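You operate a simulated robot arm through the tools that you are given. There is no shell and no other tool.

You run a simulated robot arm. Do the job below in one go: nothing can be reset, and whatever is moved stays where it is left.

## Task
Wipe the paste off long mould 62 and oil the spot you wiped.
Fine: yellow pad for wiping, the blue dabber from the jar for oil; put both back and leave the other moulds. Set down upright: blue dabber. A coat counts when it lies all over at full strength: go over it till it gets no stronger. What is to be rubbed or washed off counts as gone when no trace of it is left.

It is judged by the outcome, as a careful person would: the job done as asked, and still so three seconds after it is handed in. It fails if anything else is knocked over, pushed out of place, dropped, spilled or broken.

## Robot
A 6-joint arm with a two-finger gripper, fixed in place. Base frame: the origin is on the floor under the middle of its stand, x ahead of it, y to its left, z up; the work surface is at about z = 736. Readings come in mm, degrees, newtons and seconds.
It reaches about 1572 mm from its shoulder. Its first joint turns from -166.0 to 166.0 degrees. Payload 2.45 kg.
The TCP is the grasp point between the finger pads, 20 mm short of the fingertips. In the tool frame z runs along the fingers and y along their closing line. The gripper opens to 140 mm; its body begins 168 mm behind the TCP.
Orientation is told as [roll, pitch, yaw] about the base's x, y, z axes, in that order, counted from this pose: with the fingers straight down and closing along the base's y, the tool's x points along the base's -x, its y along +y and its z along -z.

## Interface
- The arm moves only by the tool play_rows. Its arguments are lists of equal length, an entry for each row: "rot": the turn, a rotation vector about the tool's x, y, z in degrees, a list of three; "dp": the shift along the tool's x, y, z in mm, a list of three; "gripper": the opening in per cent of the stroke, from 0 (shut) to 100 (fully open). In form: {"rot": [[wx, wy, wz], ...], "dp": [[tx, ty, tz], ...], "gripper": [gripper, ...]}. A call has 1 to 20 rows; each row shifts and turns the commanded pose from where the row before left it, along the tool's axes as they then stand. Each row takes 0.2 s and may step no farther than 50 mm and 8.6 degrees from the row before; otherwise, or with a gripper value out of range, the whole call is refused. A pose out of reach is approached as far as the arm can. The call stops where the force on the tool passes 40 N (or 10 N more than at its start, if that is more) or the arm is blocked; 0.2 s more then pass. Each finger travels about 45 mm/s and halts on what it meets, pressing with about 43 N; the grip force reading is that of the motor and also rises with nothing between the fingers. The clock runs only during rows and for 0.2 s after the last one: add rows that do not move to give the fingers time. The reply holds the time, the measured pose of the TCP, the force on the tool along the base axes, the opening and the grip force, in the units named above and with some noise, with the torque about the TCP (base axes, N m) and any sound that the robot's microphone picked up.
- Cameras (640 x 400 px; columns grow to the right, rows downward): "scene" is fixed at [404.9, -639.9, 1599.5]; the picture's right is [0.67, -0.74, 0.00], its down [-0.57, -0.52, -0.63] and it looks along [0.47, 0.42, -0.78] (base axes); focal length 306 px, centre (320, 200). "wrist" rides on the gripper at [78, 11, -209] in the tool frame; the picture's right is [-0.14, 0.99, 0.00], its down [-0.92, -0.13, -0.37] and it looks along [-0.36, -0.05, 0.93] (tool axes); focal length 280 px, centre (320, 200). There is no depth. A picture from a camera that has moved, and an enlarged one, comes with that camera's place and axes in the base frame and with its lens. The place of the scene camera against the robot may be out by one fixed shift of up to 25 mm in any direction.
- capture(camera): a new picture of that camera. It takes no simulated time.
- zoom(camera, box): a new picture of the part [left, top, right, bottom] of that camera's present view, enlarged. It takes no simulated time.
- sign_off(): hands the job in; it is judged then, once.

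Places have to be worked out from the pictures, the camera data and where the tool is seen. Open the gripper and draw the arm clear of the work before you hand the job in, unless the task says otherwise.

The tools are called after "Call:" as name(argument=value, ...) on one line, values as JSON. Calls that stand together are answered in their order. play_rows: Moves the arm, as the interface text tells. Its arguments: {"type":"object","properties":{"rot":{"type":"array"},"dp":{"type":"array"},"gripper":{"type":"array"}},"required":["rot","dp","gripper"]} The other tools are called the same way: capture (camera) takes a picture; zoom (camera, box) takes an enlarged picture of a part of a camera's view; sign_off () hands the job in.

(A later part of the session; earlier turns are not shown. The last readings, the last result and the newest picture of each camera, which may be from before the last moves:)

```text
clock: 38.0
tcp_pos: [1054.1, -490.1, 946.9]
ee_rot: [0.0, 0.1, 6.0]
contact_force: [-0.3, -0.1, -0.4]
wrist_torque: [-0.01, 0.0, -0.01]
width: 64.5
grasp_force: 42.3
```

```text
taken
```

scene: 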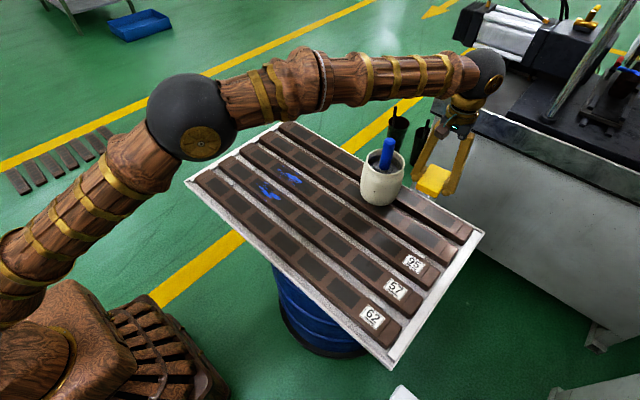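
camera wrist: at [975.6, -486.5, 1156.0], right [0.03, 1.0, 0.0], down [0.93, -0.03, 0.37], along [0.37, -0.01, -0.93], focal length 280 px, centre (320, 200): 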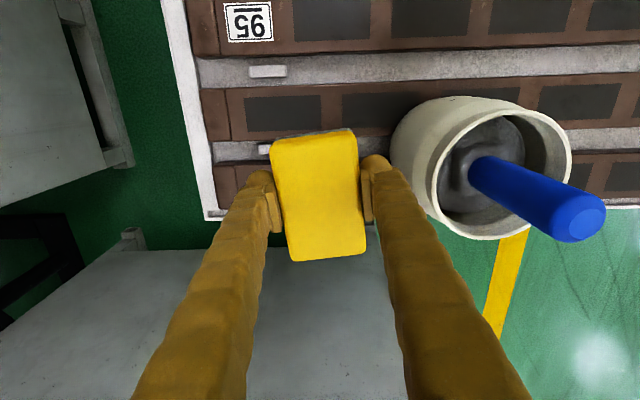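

I'm back over the pad's spot within about a millimetre. I'll trim that and lower to just above the surface.

Call:
play_rows(rot=[[0, 0, 0], [0, 0, 0], [0, 0, 0], [0, 0, 0], [0, 0, 0], [0, 0, 0], [0, 0, 0]], dp=[[1, -0.3, 30], [0, 0, 30], [0, 0, 30], [0, 0, 25], [0, 0, 18], [0, 0, 12], [0, 0, 3]], gripper=[30, 30, 30, 30, 30, 30, 30])

Call:
play_rows(rot=[[0, 0, 0], [0, 0, 0]], dp=[[0, 0, 1.0], [0, 0, 0]], gripper=[30, 30])

```text
clock: 39.6
tcp_pos: [1052.8, -488.4, 799.2]
ee_rot: [0.0, 0.0, 6.0]
contact_force: [-0.3, 0.1, -0.6]
wrist_torque: [0.0, 0.02, 0.01]
width: 64.3
grasp_force: 42.4
```

```text
clock: 40.2
tcp_pos: [1053.5, -489.5, 797.9]
ee_rot: [0.0, 0.0, 6.0]
contact_force: [0.2, -0.2, -1.5]
wrist_torque: [-0.01, 0.02, -0.02]
width: 64.7
grasp_force: 42.6
```

Still no contact at 797.9. I'll step down in small increments until it just touches.

Call:
play_rows(rot=[[0, 0, 0], [0, 0, 0]], dp=[[0, 0, 1.0], [0, 0, 0]], gripper=[30, 30])

Call:
play_rows(rot=[[0, 0, 0], [0, 0, 0]], dp=[[0, 0, 0.6], [0, 0, 0]], gripper=[30, 30])

```text
clock: 40.8
tcp_pos: [1053.2, -489.5, 796.8]
ee_rot: [0.0, 0.1, 6.1]
contact_force: [0.3, -0.3, -0.7]
wrist_torque: [0.01, -0.01, -0.03]
width: 64.6
grasp_force: 43.5
```

```text
clock: 41.4
tcp_pos: [1053.4, -488.4, 796.7]
ee_rot: [0.1, 0.0, 6.0]
contact_force: [0.3, -0.1, 1.8]
wrist_torque: [0.02, 0.04, 0.02]
width: 64.7
grasp_force: 43.3
```

Light touch at 796.7 (1.8 N). I'll open the fingers and let it rest.

Call:
play_rows(rot=[[0, 0, 0], [0, 0, 0], [0, 0, 0], [0, 0, 0], [0, 0, 0]], dp=[[0, 0, 0], [0, 0, 0], [0, 0, 0], [0, 0, 0], [0, 0, 0]], gripper=[50, 58, 66, 66, 66])

Call:
zoom(camera="wrist", box=[220, 100, 440, 260])

Call:
zoom(camera="scene", box=[390, 170, 470, 240])

```text
clock: 42.6
tcp_pos: [1052.9, -488.4, 795.6]
ee_rot: [-0.1, -0.1, 6.0]
contact_force: [0.1, 0.1, -0.1]
wrist_torque: [0.02, 0.01, 0.03]
width: 92.2
grasp_force: 0.0
```

```text
2.50 times, centred on (330, 180) of wrist
camera zoom: at [974.0, -486.6, 1005.3], right [0.03, 1.0, 0.0], down [0.93, -0.03, 0.37], along [0.37, -0.01, -0.93], focal length 701 px, centre (295, 250)
```

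zoom: 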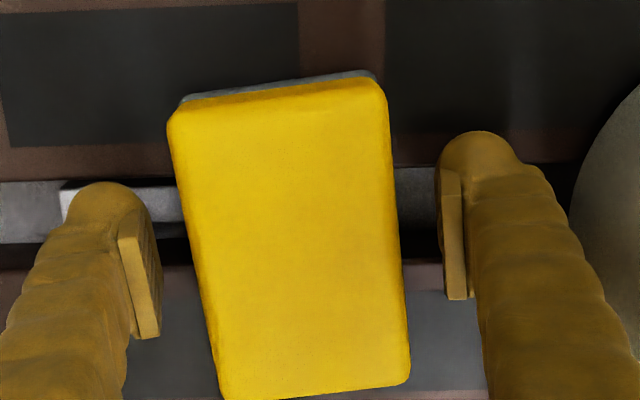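

```text
5.71 times, centred on (430, 205) of scene
camera zoom: at [404.9, -639.9, 1599.5], right [0.67, -0.74, 0.0], down [-0.57, -0.52, -0.63], along [0.47, 0.42, -0.78], focal length 1751 px, centre (-309, 171)
```

zoom: 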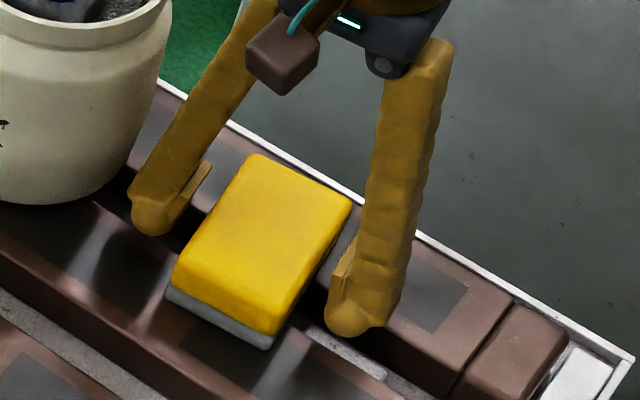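

The pad is back exactly where it was. I'll rise straight up well above the dabber handle and then move over the jar to look down into it.

Call:
play_rows(rot=[[0, 0, 0], [0, 0, 0], [0, 0, 0], [0, 0, 0], [0, 0, 0], [0, 0, 0], [0, 0, 0], [0, 0, 6], [0, 0, 0], [0, 0, 0], [0, 0, 0], [0, 0, 0]], dp=[[0, 0, -20], [0, 0, -45], [0, 0, -45], [0, 0, -45], [0, 0, -45], [0, 0, -45], [0, 0, -45], [0, 0, -20], [0, 40, 0], [0, 40, 0], [0, 40, 0], [-2, 39, 0]], gripper=[66, 66, 66, 66, 66, 66, 66, 66, 66, 66, 66, 66])

Call:
capture(camera="wrist")

Call:
capture(camera="scene")

```text
clock: 45.2
tcp_pos: [1055.3, -329.5, 1106.6]
ee_rot: [-0.1, 0.0, 0.0]
contact_force: [-0.2, 0.3, -0.9]
wrist_torque: [0.07, 0.02, 0.01]
width: 92.5
grasp_force: 0.0
```

```text
taken
camera wrist: at [977.4, -319.5, 1315.8], right [0.14, 0.99, 0.0], down [0.92, -0.13, 0.37], along [0.36, -0.05, -0.93], focal length 280 px, centre (320, 200)
```

wrist: 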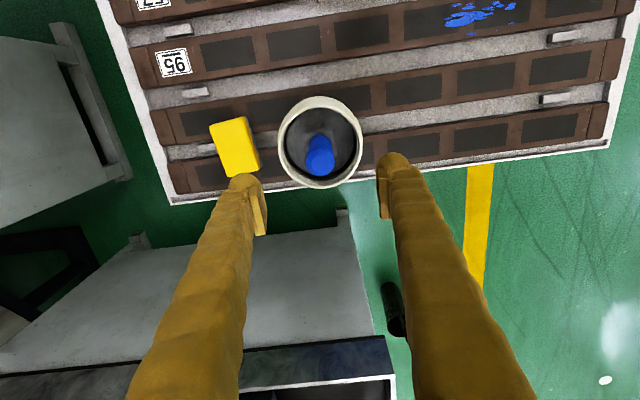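

```text
taken
```

scene: 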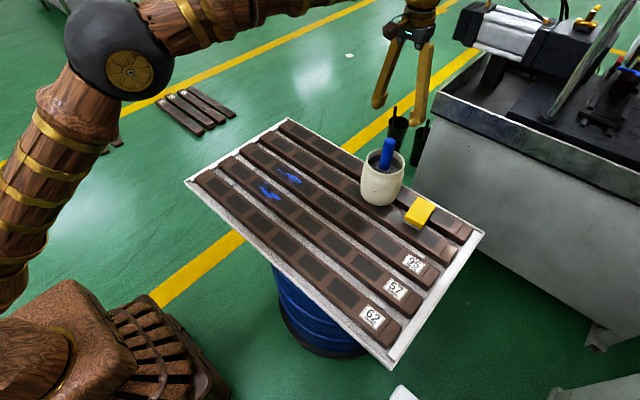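

Call:
zoom(camera="wrist", box=[260, 80, 380, 200])

Call:
zoom(camera="scene", box=[350, 130, 420, 210])

```text
3.33 times, centred on (320, 140) of wrist
camera zoom: at [977.4, -319.5, 1315.8], right [0.14, 0.99, 0.0], down [0.92, -0.13, 0.37], along [0.36, -0.05, -0.93], focal length 935 px, centre (320, 400)
```

zoom: 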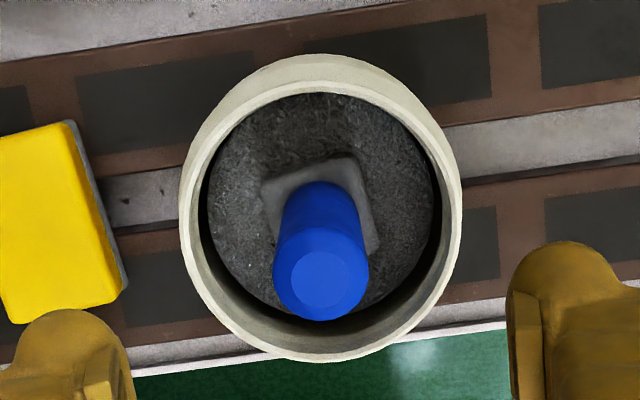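

```text
5.00 times, centred on (385, 170) of scene
camera zoom: at [404.9, -639.9, 1599.5], right [0.67, -0.74, 0.0], down [-0.57, -0.52, -0.63], along [0.47, 0.42, -0.78], focal length 1532 px, centre (-5, 350)
```

zoom: 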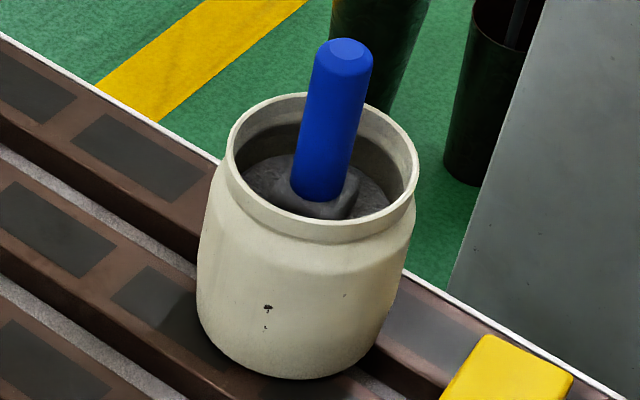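

The dabber stands vertical at about (1057.5, -330.5) with its head turned about 5°. I'll align to that, go down around the handle to z≈990, and check.

Call:
play_rows(rot=[[0, 0, -5], [0, 0, 0], [0, 0, 0], [0, 0, 0], [0, 0, 0]], dp=[[0, 0, 0], [-2.1, -1.4, 30], [0, 0, 30], [0, 0, 30], [0, 0, 26]], gripper=[56, 56, 56, 56, 56])

Call:
capture(camera="wrist")

Call:
zoom(camera="scene", box=[340, 80, 450, 210])

```text
clock: 46.4
tcp_pos: [1058.5, -331.2, 989.3]
ee_rot: [0.0, 0.1, 5.1]
contact_force: [-0.5, 0.1, -0.5]
wrist_torque: [-0.02, 0.02, 0.0]
width: 78.6
grasp_force: 0.1
```

```text
taken
camera wrist: at [978.5, -326.9, 1198.7], right [0.05, 1.0, 0.0], down [0.93, -0.05, 0.37], along [0.37, -0.02, -0.93], focal length 280 px, centre (320, 200)
```

wrist: 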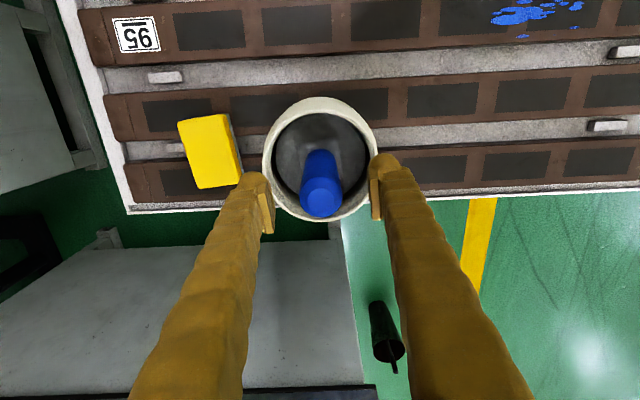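

```text
3.08 times, centred on (395, 145) of scene
camera zoom: at [404.9, -639.9, 1599.5], right [0.67, -0.74, 0.0], down [-0.57, -0.52, -0.63], along [0.47, 0.42, -0.78], focal length 943 px, centre (89, 369)
```

zoom: 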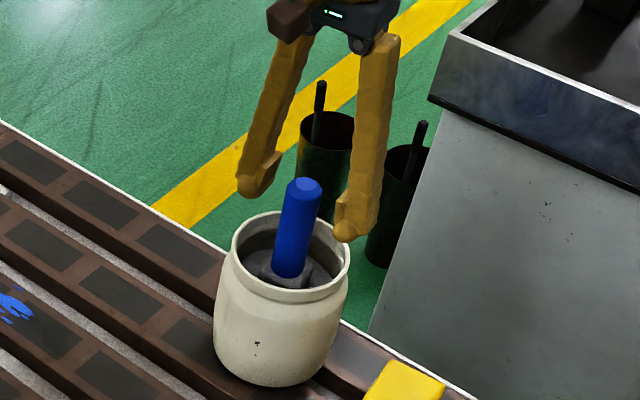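

The handle is between the fingers. I'll zoom in to fine-tune the centring.

Call:
zoom(camera="wrist", box=[255, 130, 385, 230])

```text
4.00 times, centred on (320, 180) of wrist
camera zoom: at [978.5, -326.9, 1198.7], right [0.05, 1.0, 0.0], down [0.93, -0.05, 0.37], along [0.37, -0.02, -0.93], focal length 1122 px, centre (320, 280)
```

zoom: 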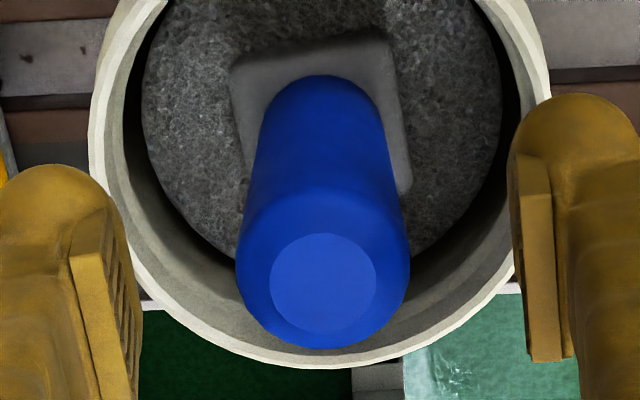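

The handle axis is at about (1056.4, -330.5), so I'll trim by 2 mm, lower to z≈966 and close on it.

Call:
play_rows(rot=[[0, 0, 0], [0, 0, 0], [0, 0, 0]], dp=[[1.8, 0.8, 8], [0, 0, 8], [0, 0, 7]], gripper=[56, 56, 56])

Call:
play_rows(rot=[[0, 0, 0], [0, 0, 0], [0, 0, 0], [0, 0, 0], [0, 0, 0], [0, 0, 0], [0, 0, 0]], dp=[[0, 0, 0], [0, 0, 0], [0, 0, 0], [0, 0, 0], [0, 0, 0], [0, 0, 0], [0, 0, 0]], gripper=[40, 30, 22, 15, 10, 10, 10])

Call:
capture(camera="wrist")

Call:
zoom(camera="scene", box=[340, 80, 450, 210])

```text
clock: 47.2
tcp_pos: [1054.7, -330.1, 966.4]
ee_rot: [0.0, -0.1, 5.0]
contact_force: [0.0, -0.3, -0.5]
wrist_torque: [-0.03, -0.03, -0.02]
width: 78.5
grasp_force: 0.1
```

```text
clock: 48.8
tcp_pos: [1055.9, -329.5, 967.6]
ee_rot: [-0.1, 0.0, 4.9]
contact_force: [0.6, 0.1, -0.6]
wrist_torque: [-0.03, 0.01, 0.01]
width: 32.0
grasp_force: 42.7
```

```text
taken
camera wrist: at [976.6, -326.6, 1176.4], right [0.05, 1.0, 0.0], down [0.93, -0.05, 0.37], along [0.37, -0.02, -0.93], focal length 280 px, centre (320, 200)
```

wrist: 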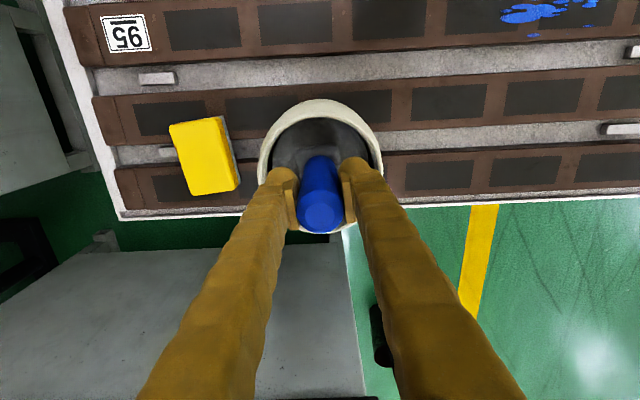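

```text
3.08 times, centred on (395, 145) of scene
camera zoom: at [404.9, -639.9, 1599.5], right [0.67, -0.74, 0.0], down [-0.57, -0.52, -0.63], along [0.47, 0.42, -0.78], focal length 943 px, centre (89, 369)
```

zoom: 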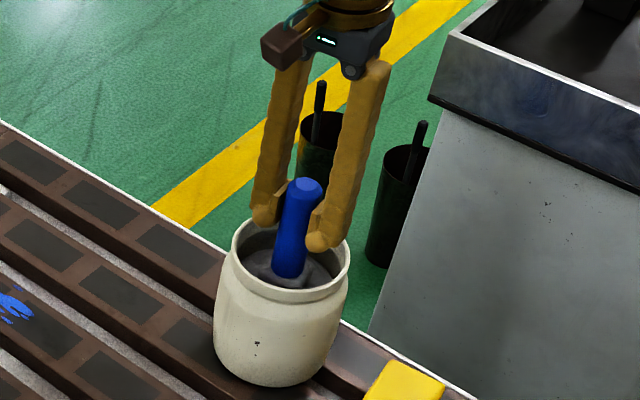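

Gripped at 32 mm; home TCP is (1055.6, -329.8, 967), yaw 5. I'll lift it slowly straight up out of the jar.

Call:
play_rows(rot=[[0, 0, 0], [0, 0, 0], [0, 0, 0], [0, 0, 0], [0, 0, 0]], dp=[[0, 0, -5], [0, 0, -10], [0, 0, -15], [0, 0, -15], [0, 0, -15]], gripper=[10, 10, 10, 10, 10])

Call:
zoom(camera="scene", box=[340, 60, 450, 210])

Call:
capture(camera="wrist")

```text
clock: 50.0
tcp_pos: [1054.4, -329.7, 1027.7]
ee_rot: [0.0, 0.1, 4.9]
contact_force: [-1.0, 0.1, -1.1]
wrist_torque: [0.0, 0.02, 0.0]
width: 32.2
grasp_force: 42.7
```

```text
2.67 times, centred on (395, 135) of scene
camera zoom: at [404.9, -639.9, 1599.5], right [0.67, -0.74, 0.0], down [-0.57, -0.52, -0.63], along [0.47, 0.42, -0.78], focal length 817 px, centre (120, 373)
```

zoom: 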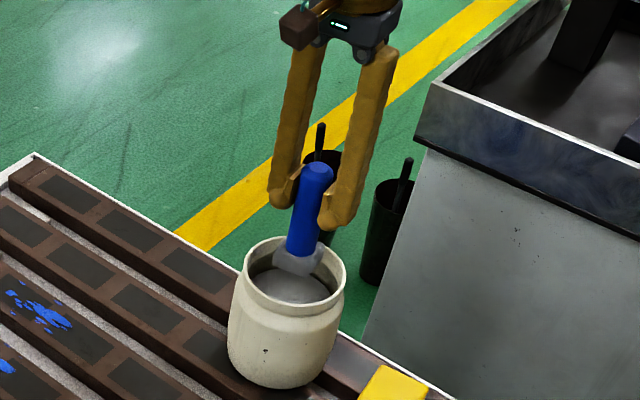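

```text
taken
camera wrist: at [976.8, -327.0, 1236.6], right [0.05, 1.0, 0.0], down [0.93, -0.05, 0.37], along [0.37, -0.02, -0.93], focal length 280 px, centre (320, 200)
```

wrist: 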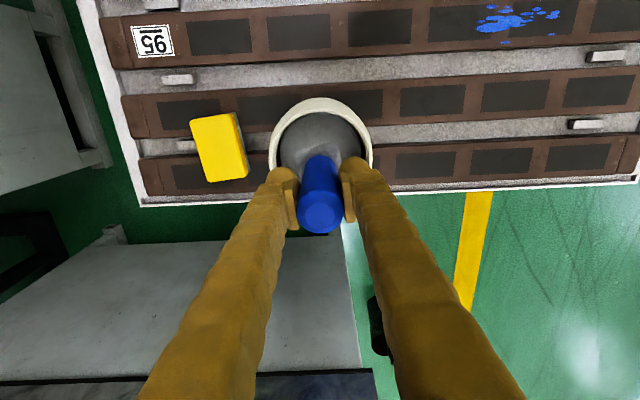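

The dabber rises freely and the jar stays put. I'll keep lifting until the head clears the rim.

Call:
play_rows(rot=[[0, 0, 0], [0, 0, 0], [0, 0, 0], [0, 0, 0], [0, 0, 0], [0, 0, 0]], dp=[[0, 0, -18], [0, 0, -18], [0, 0, -18], [0, 0, -18], [0, 0, -18], [0, 0, -10]], gripper=[10, 10, 10, 10, 10, 10])

Call:
zoom(camera="scene", box=[340, 60, 450, 210])

Call:
capture(camera="wrist")

```text
clock: 51.4
tcp_pos: [1055.7, -330.9, 1127.1]
ee_rot: [0.0, 0.0, 4.9]
contact_force: [0.4, 0.7, -1.4]
wrist_torque: [0.03, 0.0, 0.06]
width: 32.4
grasp_force: 43.4
```

```text
2.67 times, centred on (395, 135) of scene
camera zoom: at [404.9, -639.9, 1599.5], right [0.67, -0.74, 0.0], down [-0.57, -0.52, -0.63], along [0.47, 0.42, -0.78], focal length 817 px, centre (120, 373)
```

zoom: 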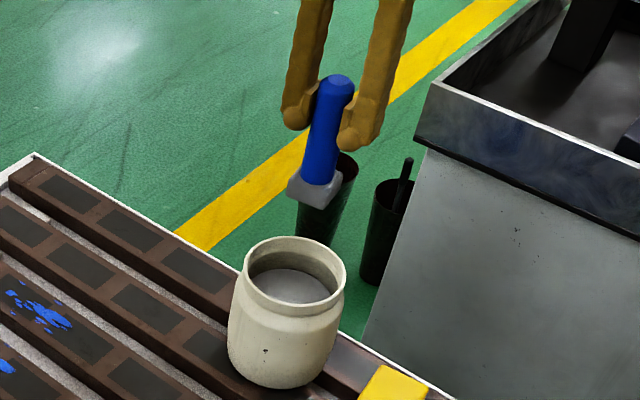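

```text
taken
camera wrist: at [976.8, -326.9, 1336.3], right [0.05, 1.0, 0.0], down [0.93, -0.05, 0.37], along [0.37, -0.02, -0.93], focal length 280 px, centre (320, 200)
```

wrist: 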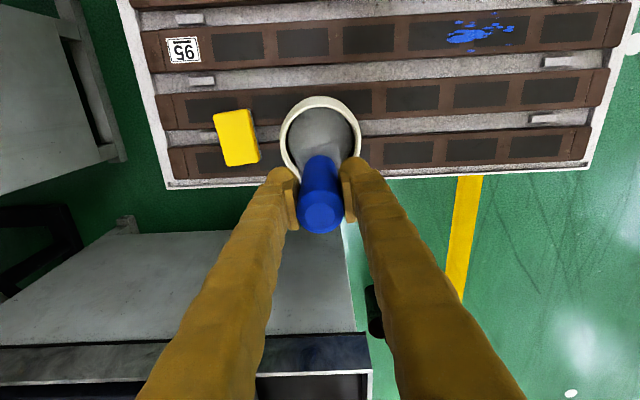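

The dabber has a grey foam head about 45 mm square, its bottom about 120 mm below the TCP. I'll pause a second over the jar to see whether it drips, and look closely at the head.

Call:
play_rows(rot=[[0, 0, 5], [0, 0, 0], [0, 0, 0], [0, 0, 0], [0, 0, 0]], dp=[[0, 0, 0], [0, 0, 0], [0, 0, 0], [0, 0, 0], [0, 0, 0]], gripper=[10, 10, 10, 10, 10])

Call:
zoom(camera="scene", box=[370, 80, 430, 190])

Call:
zoom(camera="wrist", box=[255, 80, 385, 240])

```text
clock: 52.6
tcp_pos: [1055.4, -330.5, 1127.9]
ee_rot: [-0.1, 0.1, 0.0]
contact_force: [0.0, 0.0, -1.2]
wrist_torque: [0.03, 0.0, 0.01]
width: 31.9
grasp_force: 43.5
```

```text
3.64 times, centred on (400, 135) of scene
camera zoom: at [404.9, -639.9, 1599.5], right [0.67, -0.74, 0.0], down [-0.57, -0.52, -0.63], along [0.47, 0.42, -0.78], focal length 1114 px, centre (29, 436)
```

zoom: 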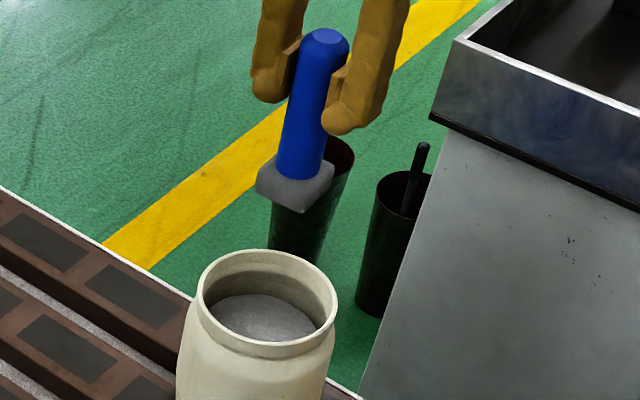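

```text
2.50 times, centred on (320, 160) of wrist
camera zoom: at [977.6, -319.9, 1336.4], right [0.14, 0.99, 0.0], down [0.92, -0.13, 0.37], along [0.36, -0.05, -0.93], focal length 701 px, centre (320, 300)
```

zoom: 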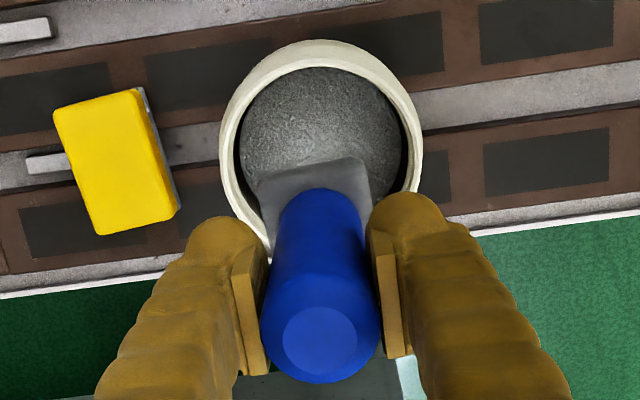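

No dripping. I'll carry the dabber high over to mould 62 and stop above the wiped spot.

Call:
play_rows(rot=[[0, 0, 0], [0, 0, 0], [0, 0, 0], [0, 0, 0], [0, 0, 0], [0, 0, 0], [0, 0, 0], [0, 0, 0], [0, 0, 0], [0, 0, 0], [0, 0, 0], [0, 0, 0], [0, 0, 0], [0, 0, 0]], dp=[[36.4, 27, 0], [36.4, 27, 0], [36.4, 27, 0], [36.4, 27, 0], [36.4, 27, 0], [36.4, 27, 0], [36.4, 27, 0], [36.4, 27, 0], [36.4, 27, 0], [36.4, 27, 0], [0, 0, 45], [0, 0, 45], [0, 0, 45], [0, 0, 40]], gripper=[10, 10, 10, 10, 10, 10, 10, 10, 10, 10, 10, 10, 10, 10])

Call:
capture(camera="wrist")

Call:
zoom(camera="scene", box=[180, 120, 320, 240])

```text
clock: 55.6
tcp_pos: [689.8, -60.6, 952.9]
ee_rot: [0.0, -0.1, 0.0]
contact_force: [-0.5, -0.5, -0.3]
wrist_torque: [0.01, 0.02, -0.03]
width: 32.4
grasp_force: 43.4
```

```text
taken
camera wrist: at [612.0, -49.5, 1162.2], right [0.14, 0.99, 0.0], down [0.92, -0.13, 0.37], along [0.37, -0.05, -0.93], focal length 280 px, centre (320, 200)
```

wrist: 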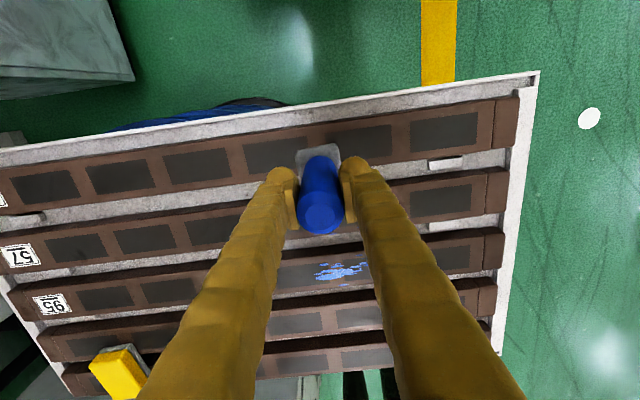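

```text
3.33 times, centred on (250, 180) of scene
camera zoom: at [404.9, -639.9, 1599.5], right [0.67, -0.74, 0.0], down [-0.57, -0.52, -0.63], along [0.47, 0.42, -0.78], focal length 1021 px, centre (553, 267)
```

zoom: 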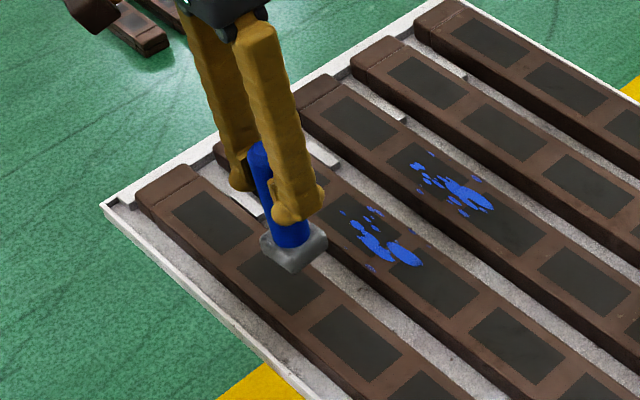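

The dabber head is above the spot on mould 62. I'll set x≈683, lower 45 mm, then feel for contact in small steps.

Call:
play_rows(rot=[[0, 0, 0], [0, 0, 0], [0, 0, 0]], dp=[[7, 0, 20], [0, 0, 15], [0, 0, 10]], gripper=[10, 10, 10])

Call:
zoom(camera="scene", box=[200, 140, 300, 240])

```text
clock: 56.4
tcp_pos: [684.0, -60.0, 908.1]
ee_rot: [0.0, -0.1, -0.1]
contact_force: [0.0, 0.2, -0.8]
wrist_torque: [-0.01, 0.05, 0.03]
width: 32.1
grasp_force: 42.8
```

```text
4.00 times, centred on (250, 190) of scene
camera zoom: at [404.9, -639.9, 1599.5], right [0.67, -0.74, 0.0], down [-0.57, -0.52, -0.63], along [0.47, 0.42, -0.78], focal length 1226 px, centre (600, 240)
```

zoom: 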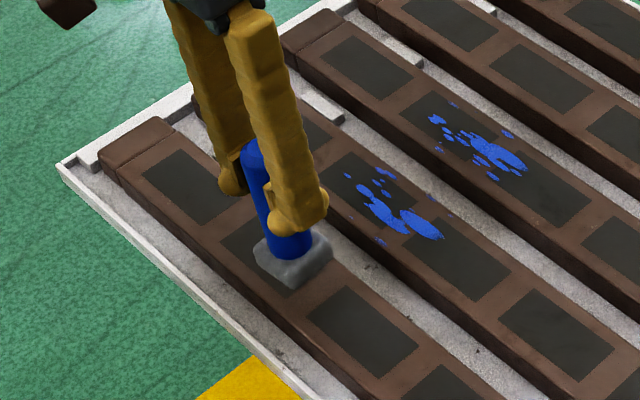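

Still above the surface. I'll lower in small steps, watching the force.

Call:
play_rows(rot=[[0, 0, 0], [0, 0, 0], [0, 0, 0], [0, 0, 0]], dp=[[0, 0, 3], [0, 0, 3], [0, 0, 2], [0, 0, 0]], gripper=[10, 10, 10, 10])

Call:
play_rows(rot=[[0, 0, 0], [0, 0, 0], [0, 0, 0]], dp=[[0, 0, 2], [0, 0, 2], [0, 0, 0]], gripper=[10, 10, 10])

Call:
zoom(camera="scene", box=[200, 140, 300, 240])

```text
clock: 57.4
tcp_pos: [684.4, -61.3, 900.1]
ee_rot: [0.1, 0.1, 0.0]
contact_force: [0.7, -0.1, -1.1]
wrist_torque: [-0.02, -0.02, 0.01]
width: 32.2
grasp_force: 42.7
```

```text
clock: 58.2
tcp_pos: [683.6, -61.4, 894.0]
ee_rot: [0.0, 0.1, 0.0]
contact_force: [0.4, -0.1, -1.4]
wrist_torque: [0.0, 0.0, -0.05]
width: 32.1
grasp_force: 43.0
```

```text
4.00 times, centred on (250, 190) of scene
camera zoom: at [404.9, -639.9, 1599.5], right [0.67, -0.74, 0.0], down [-0.57, -0.52, -0.63], along [0.47, 0.42, -0.78], focal length 1226 px, centre (600, 240)
```

zoom: 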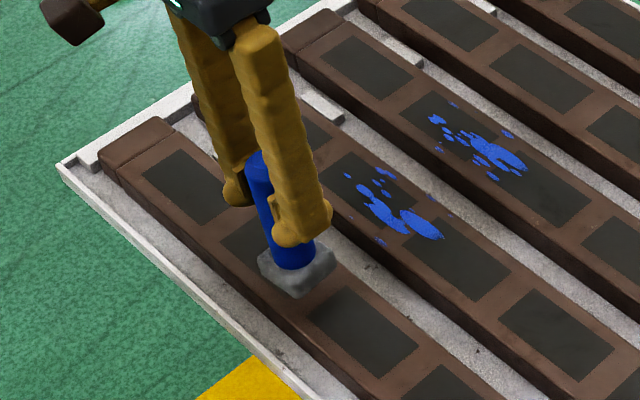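

No contact yet near 895. I'll continue with finer steps.

Call:
play_rows(rot=[[0, 0, 0], [0, 0, 0]], dp=[[0, 0, 1], [0, 0, 1]], gripper=[10, 10])

```text
clock: 58.8
tcp_pos: [683.9, -60.9, 893.0]
ee_rot: [0.0, 0.1, 0.0]
contact_force: [-0.2, -0.4, -1.9]
wrist_torque: [0.0, 0.0, 0.03]
width: 32.4
grasp_force: 43.1
```

Call:
play_rows(rot=[[0, 0, 0], [0, 0, 0]], dp=[[0, 0, 1], [0, 0, 1]], gripper=[10, 10])

```text
clock: 59.4
tcp_pos: [684.5, -60.5, 892.6]
ee_rot: [-0.1, -0.1, 0.0]
contact_force: [-0.4, 0.1, -1.9]
wrist_torque: [-0.01, 0.0, 0.0]
width: 31.8
grasp_force: 42.5
```

No force yet (command about 891.5). Two more millimetres.

Call:
play_rows(rot=[[0, 0, 0], [0, 0, 0]], dp=[[0, 0, 1], [0, 0, 1]], gripper=[10, 10])

Call:
zoom(camera="scene", box=[220, 160, 290, 230])

```text
clock: 60.0
tcp_pos: [684.2, -61.3, 890.1]
ee_rot: [0.0, 0.0, 0.0]
contact_force: [0.7, -0.4, -1.2]
wrist_torque: [0.04, 0.01, -0.01]
width: 32.1
grasp_force: 42.5
```

```text
5.71 times, centred on (255, 195) of scene
camera zoom: at [404.9, -639.9, 1599.5], right [0.67, -0.74, 0.0], down [-0.57, -0.52, -0.63], along [0.47, 0.42, -0.78], focal length 1751 px, centre (691, 229)
```

zoom: 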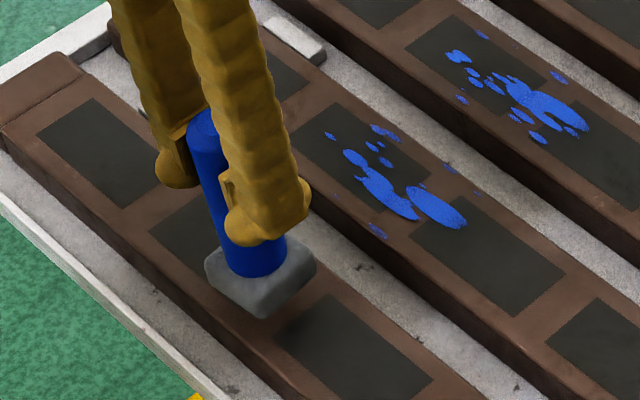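

Judging by the shadow and the corner position, the head is still about 20–25 mm up, so the dabber is shorter than I reckoned. I'll lower 14 mm more and recheck.

Call:
play_rows(rot=[[0, 0, 0], [0, 0, 0], [0, 0, 0], [0, 0, 0], [0, 0, 0]], dp=[[0, 0, 3], [0, 0, 3], [0, 0, 3], [0, 0, 3], [0, 0, 2]], gripper=[10, 10, 10, 10, 10])

Call:
zoom(camera="scene", box=[220, 160, 290, 230])

```text
clock: 61.2
tcp_pos: [683.7, -59.6, 875.2]
ee_rot: [-0.1, 0.1, 0.0]
contact_force: [0.4, 0.8, -0.8]
wrist_torque: [0.01, 0.0, 0.0]
width: 32.1
grasp_force: 43.0
```

```text
5.71 times, centred on (255, 195) of scene
camera zoom: at [404.9, -639.9, 1599.5], right [0.67, -0.74, 0.0], down [-0.57, -0.52, -0.63], along [0.47, 0.42, -0.78], focal length 1751 px, centre (691, 229)
```

zoom: 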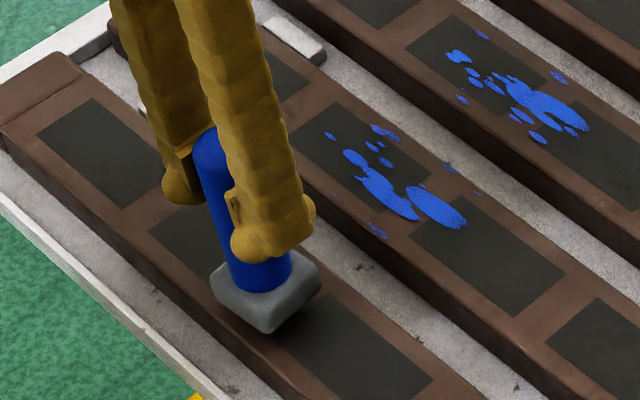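

Getting close: the corner is now about 10 mm above the surface. I'll lower 6 mm, then in 1 mm steps.

Call:
play_rows(rot=[[0, 0, 0], [0, 0, 0], [0, 0, 0], [0, 0, 0]], dp=[[0, 0, 2], [0, 0, 2], [0, 0, 2], [0, 0, 0]], gripper=[10, 10, 10, 10])

Call:
zoom(camera="scene", box=[220, 160, 290, 230])

```text
clock: 62.2
tcp_pos: [684.8, -60.2, 869.5]
ee_rot: [0.0, 0.0, 0.0]
contact_force: [0.9, -0.3, -1.7]
wrist_torque: [-0.01, -0.01, 0.02]
width: 32.5
grasp_force: 42.6
```

```text
5.71 times, centred on (255, 195) of scene
camera zoom: at [404.9, -639.9, 1599.5], right [0.67, -0.74, 0.0], down [-0.57, -0.52, -0.63], along [0.47, 0.42, -0.78], focal length 1751 px, centre (691, 229)
```

zoom: 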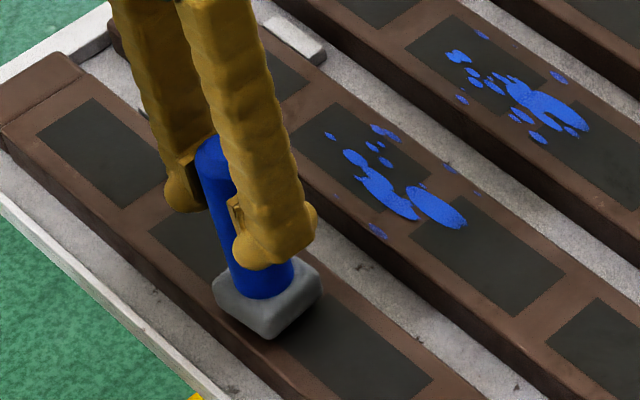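

Very near now. I'll continue 1 mm at a time.

Call:
play_rows(rot=[[0, 0, 0], [0, 0, 0]], dp=[[0, 0, 1], [0, 0, 1]], gripper=[10, 10])

```text
clock: 62.8
tcp_pos: [684.3, -59.6, 866.7]
ee_rot: [0.0, 0.0, -0.1]
contact_force: [-1.0, -0.1, -1.2]
wrist_torque: [-0.01, 0.05, -0.01]
width: 32.2
grasp_force: 42.7
```

No force at 867 yet, so I'll step down a bit more.

Call:
play_rows(rot=[[0, 0, 0], [0, 0, 0]], dp=[[0, 0, 1], [0, 0, 1]], gripper=[10, 10])

```text
clock: 63.4
tcp_pos: [684.9, -60.2, 866.0]
ee_rot: [0.0, 0.0, 0.0]
contact_force: [0.3, 0.2, -1.4]
wrist_torque: [-0.02, 0.0, 0.04]
width: 32.2
grasp_force: 42.7
```

Still free at a commanded ~865.5, so I'll step down again.

Call:
play_rows(rot=[[0, 0, 0], [0, 0, 0]], dp=[[0, 0, 1], [0, 0, 1]], gripper=[10, 10])

Call:
zoom(camera="scene", box=[230, 180, 280, 230])

```text
clock: 64.0
tcp_pos: [684.5, -59.1, 862.6]
ee_rot: [0.0, 0.0, 0.0]
contact_force: [0.0, 0.6, -1.3]
wrist_torque: [0.03, 0.02, -0.04]
width: 32.2
grasp_force: 42.8
```

```text
8.00 times, centred on (255, 205) of scene
camera zoom: at [404.9, -639.9, 1599.5], right [0.67, -0.74, 0.0], down [-0.57, -0.52, -0.63], along [0.47, 0.42, -0.78], focal length 2451 px, centre (840, 160)
```

zoom: 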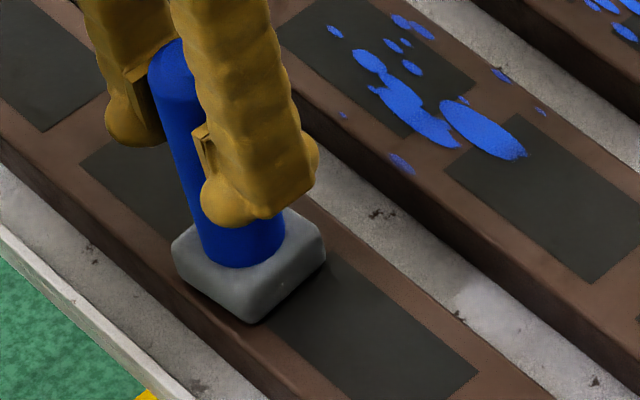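

Nearly touching. One more millimetre at a time.

Call:
play_rows(rot=[[0, 0, 0], [0, 0, 0]], dp=[[0, 0, 1], [0, 0, 0]], gripper=[10, 10])

```text
clock: 64.6
tcp_pos: [685.0, -60.9, 862.1]
ee_rot: [0.1, -0.1, 0.0]
contact_force: [-4.9, 2.0, 24.3]
wrist_torque: [0.03, 0.27, -0.05]
width: 31.9
grasp_force: 43.1
```

Contact, with 24 N. I'll ease back by 0.4 mm for a light dabbing pressure and look.

Call:
play_rows(rot=[[0, 0, 0], [0, 0, 0]], dp=[[0, 0, -0.4], [0, 0, 0]], gripper=[10, 10])

Call:
zoom(camera="scene", box=[230, 180, 280, 230])

```text
clock: 65.2
tcp_pos: [685.3, -60.1, 864.1]
ee_rot: [0.0, -0.1, 0.1]
contact_force: [-0.6, -0.2, 21.4]
wrist_torque: [-0.02, -0.15, -0.04]
width: 32.0
grasp_force: 43.1
```

```text
8.00 times, centred on (255, 205) of scene
camera zoom: at [404.9, -639.9, 1599.5], right [0.67, -0.74, 0.0], down [-0.57, -0.52, -0.63], along [0.47, 0.42, -0.78], focal length 2451 px, centre (840, 160)
```

zoom: 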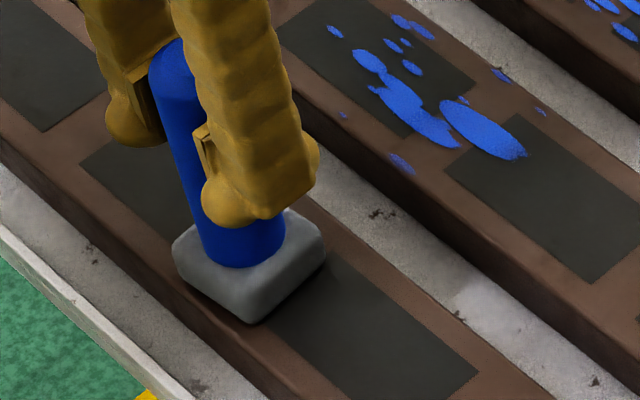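

Still 21 N, so I'll ease off another 0.4 mm.

Call:
play_rows(rot=[[0, 0, 0], [0, 0, 0]], dp=[[0, 0, -0.4], [0, 0, 0]], gripper=[10, 10])

```text
clock: 65.8
tcp_pos: [684.2, -60.1, 862.8]
ee_rot: [0.0, 0.0, 0.0]
contact_force: [2.7, 1.5, 5.2]
wrist_torque: [0.0, -0.34, 0.03]
width: 32.1
grasp_force: 42.6
```

5 N, a good rubbing pressure. I'll stroke along y over this strip (x 660–708).

Call:
play_rows(rot=[[0, 0, 0], [0, 0, 0], [0, 0, 0], [0, 0, 0], [0, 0, 0]], dp=[[0, 8, 0.1], [0, 8, 0], [0, 8, 0], [0, 8, 0], [0, 6, 0]], gripper=[10, 10, 10, 10, 10])

Call:
zoom(camera="scene", box=[220, 170, 280, 230])

Call:
capture(camera="wrist")

```text
clock: 67.0
tcp_pos: [684.1, -22.6, 863.0]
ee_rot: [0.1, 0.0, 0.0]
contact_force: [0.4, -3.5, 2.4]
wrist_torque: [-0.2, -0.05, -0.05]
width: 32.1
grasp_force: 42.6
```

```text
6.67 times, centred on (250, 200) of scene
camera zoom: at [404.9, -639.9, 1599.5], right [0.67, -0.74, 0.0], down [-0.57, -0.52, -0.63], along [0.47, 0.42, -0.78], focal length 2042 px, centre (787, 200)
```

zoom: 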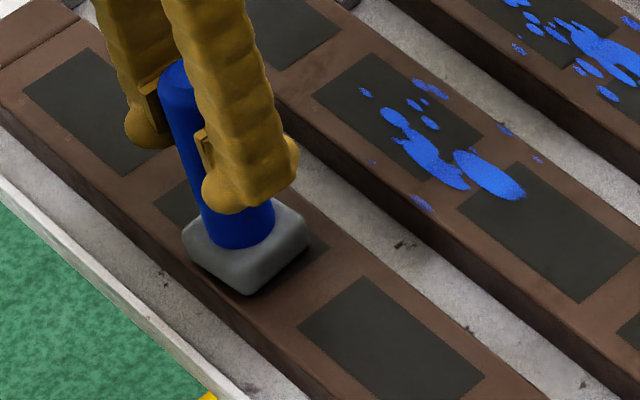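

```text
taken
camera wrist: at [605.5, -11.9, 1072.2], right [0.14, 0.99, 0.0], down [0.92, -0.13, 0.37], along [0.36, -0.05, -0.93], focal length 280 px, centre (320, 200)
```

wrist: 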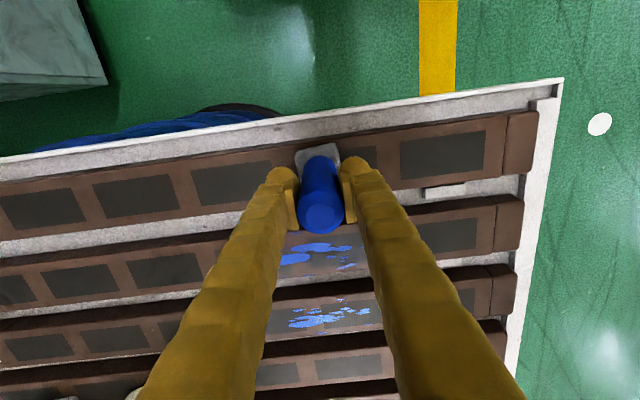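

I'll look closely at where the dabber has passed to see whether oil shows.

Call:
zoom(camera="wrist", box=[180, 120, 400, 220])

Call:
zoom(camera="scene", box=[235, 185, 275, 225])

```text
2.91 times, centred on (290, 170) of wrist
camera zoom: at [605.5, -11.9, 1072.2], right [0.14, 0.99, 0.0], down [0.92, -0.13, 0.37], along [0.36, -0.05, -0.93], focal length 816 px, centre (407, 287)
```

zoom: 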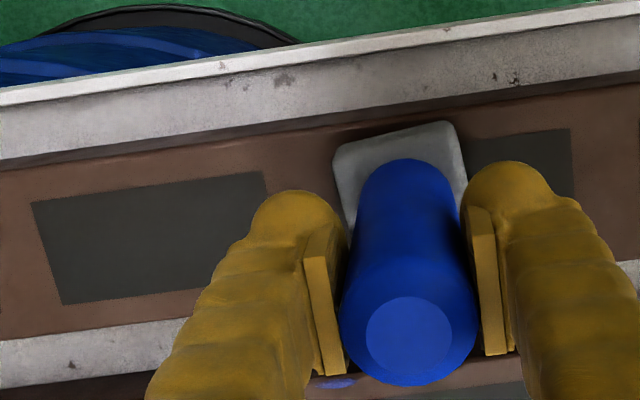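

```text
10.00 times, centred on (255, 205) of scene
camera zoom: at [404.9, -639.9, 1599.5], right [0.67, -0.74, 0.0], down [-0.57, -0.52, -0.63], along [0.47, 0.42, -0.78], focal length 3064 px, centre (970, 150)
```

zoom: 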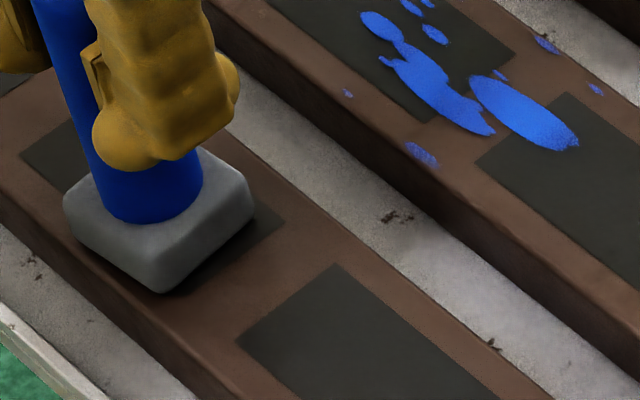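

Nothing obvious yet. I'll press slightly more and stroke back along -y over the whole length, then compare.

Call:
play_rows(rot=[[0, 0, 0], [0, 0, 0], [0, 0, 0], [0, 0, 0], [0, 0, 0], [0, 0, 0], [0, 0, 0], [0, 0, 0], [0, 0, 0], [0, 0, 0], [0, 0, 0]], dp=[[0, 0, 0.2], [0, -8, 0], [0, -8, 0], [0, -8, 0], [0, -8, 0], [0, -8, 0], [0, -8, 0], [0, -8, 0], [0, -8, 0], [0, -8, 0], [0, -8, 0]], gripper=[10, 10, 10, 10, 10, 10, 10, 10, 10, 10, 10])

Call:
zoom(camera="scene", box=[220, 175, 280, 225])

Call:
zoom(camera="wrist", box=[240, 100, 460, 220])

```text
clock: 69.4
tcp_pos: [684.2, -102.5, 861.5]
ee_rot: [0.0, 0.0, 0.0]
contact_force: [0.1, 12.2, 16.8]
wrist_torque: [0.73, 0.11, -0.02]
width: 32.0
grasp_force: 43.1
```

```text
8.00 times, centred on (250, 200) of scene
camera zoom: at [404.9, -639.9, 1599.5], right [0.67, -0.74, 0.0], down [-0.57, -0.52, -0.63], along [0.47, 0.42, -0.78], focal length 2451 px, centre (880, 200)
```

zoom: 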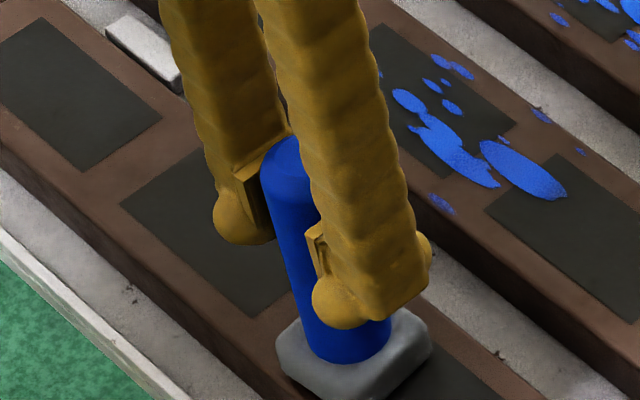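

```text
2.91 times, centred on (350, 160) of wrist
camera zoom: at [606.0, -92.2, 1072.1], right [0.14, 0.99, 0.0], down [0.92, -0.13, 0.37], along [0.37, -0.05, -0.93], focal length 816 px, centre (233, 316)
```

zoom: 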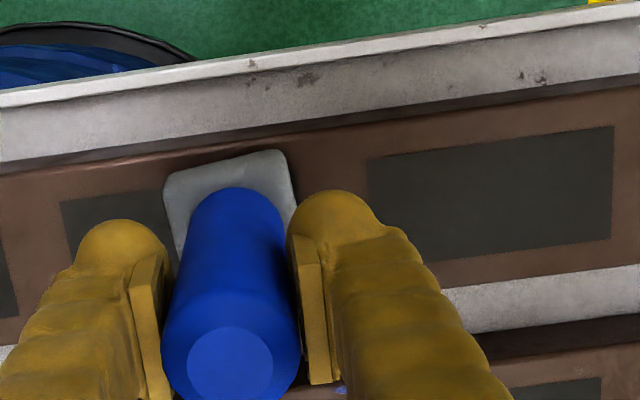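

No clear change is visible from here. I'll lift and slide aside along the mould to view the spot unobstructed.

Call:
play_rows(rot=[[0, 0, 0], [0, 0, 0], [0, 0, 0], [0, 0, 0], [0, 0, 0], [0, 0, 0], [0, 0, 0]], dp=[[0, 0, -10], [0, 0, -40], [0, 0, -40], [0, 45, 0], [0, 45, 0], [0, 45, 0], [0, 45, 0]], gripper=[10, 10, 10, 10, 10, 10, 10])

Call:
capture(camera="wrist")

Call:
zoom(camera="wrist", box=[120, 110, 280, 210])

Call:
zoom(camera="scene", box=[210, 170, 290, 240])

```text
clock: 71.0
tcp_pos: [683.8, 77.9, 954.2]
ee_rot: [0.0, 0.1, 0.1]
contact_force: [-0.6, 0.5, -1.7]
wrist_torque: [0.0, 0.02, -0.01]
width: 32.1
grasp_force: 43.1
```

```text
taken
camera wrist: at [606.5, 88.5, 1163.0], right [0.14, 0.99, 0.0], down [0.92, -0.13, 0.37], along [0.36, -0.05, -0.93], focal length 280 px, centre (320, 200)
```

wrist: 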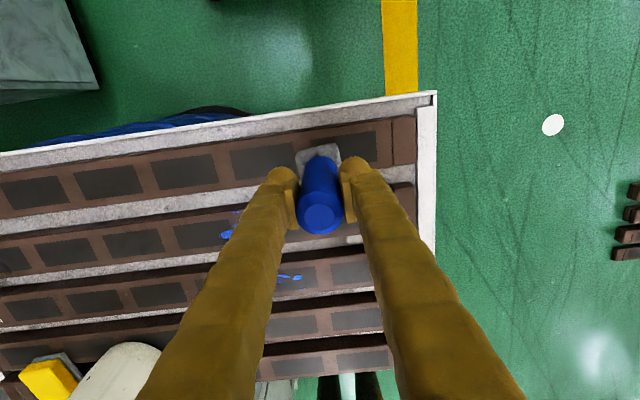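

```text
4.00 times, centred on (200, 160) of wrist
camera zoom: at [606.5, 88.5, 1163.0], right [0.14, 0.99, 0.0], down [0.92, -0.13, 0.37], along [0.36, -0.05, -0.93], focal length 1122 px, centre (800, 360)
```

zoom: 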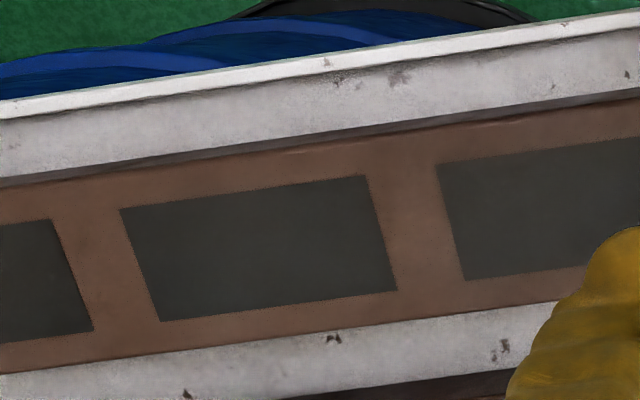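

```text
5.71 times, centred on (250, 205) of scene
camera zoom: at [404.9, -639.9, 1599.5], right [0.67, -0.74, 0.0], down [-0.57, -0.52, -0.63], along [0.47, 0.42, -0.78], focal length 1751 px, centre (720, 171)
```

zoom: 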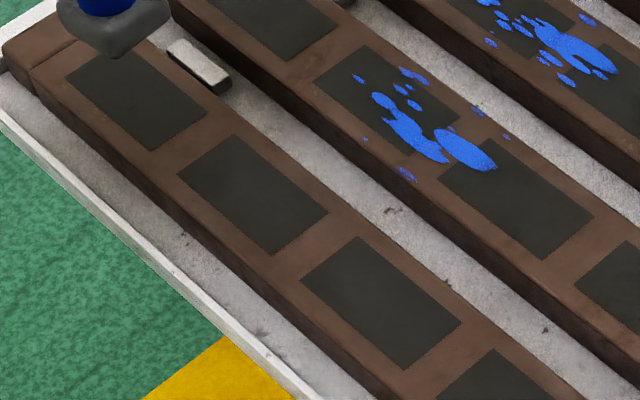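

No coat shows yet. I'll compare colours at high zoom between the stroked bar and an untouched bar on the same mould.

Call:
zoom(camera="scene", box=[236, 192, 276, 222])

Call:
zoom(camera="wrist", box=[200, 130, 250, 200])

Call:
zoom(camera="wrist", box=[280, 120, 360, 240])

```text
13.33 times, centred on (256, 207) of scene
camera zoom: at [404.9, -639.9, 1599.5], right [0.67, -0.74, 0.0], down [-0.57, -0.52, -0.63], along [0.47, 0.42, -0.78], focal length 4085 px, centre (1173, 107)
```

zoom: 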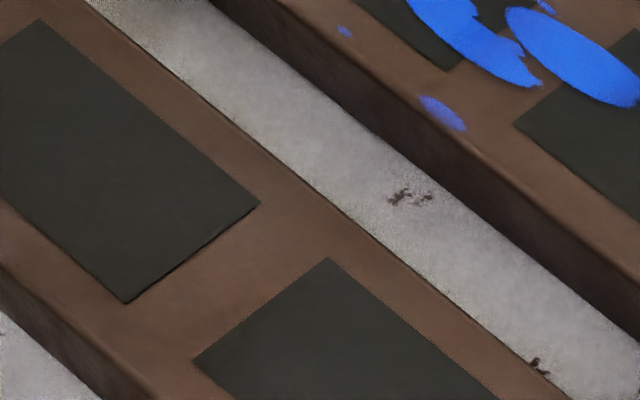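

```text
5.71 times, centred on (225, 165) of wrist
camera zoom: at [606.5, 88.5, 1163.0], right [0.14, 0.99, 0.0], down [0.92, -0.13, 0.37], along [0.36, -0.05, -0.93], focal length 1602 px, centre (863, 400)
```

zoom: 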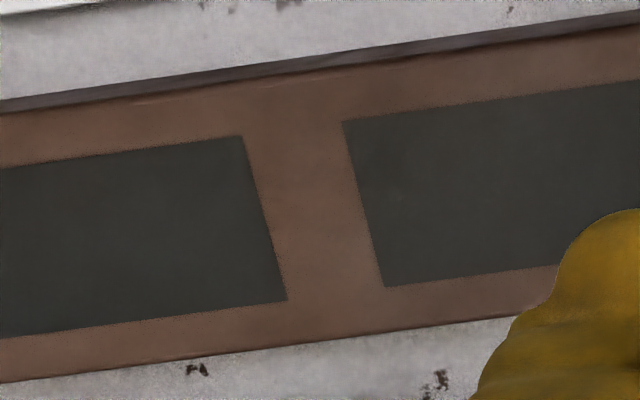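

```text
3.33 times, centred on (320, 180) of wrist
camera zoom: at [606.5, 88.5, 1163.0], right [0.14, 0.99, 0.0], down [0.92, -0.13, 0.37], along [0.36, -0.05, -0.93], focal length 935 px, centre (320, 267)
```

zoom: 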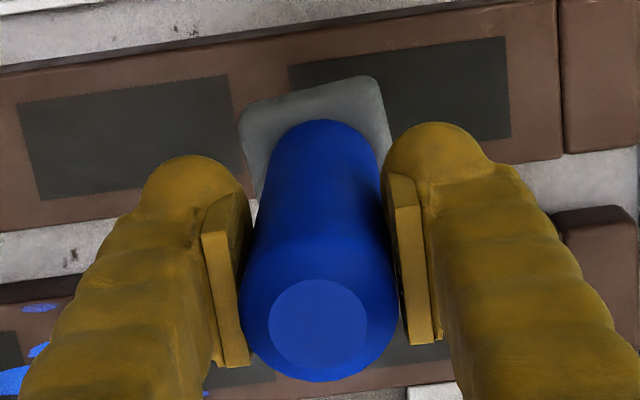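

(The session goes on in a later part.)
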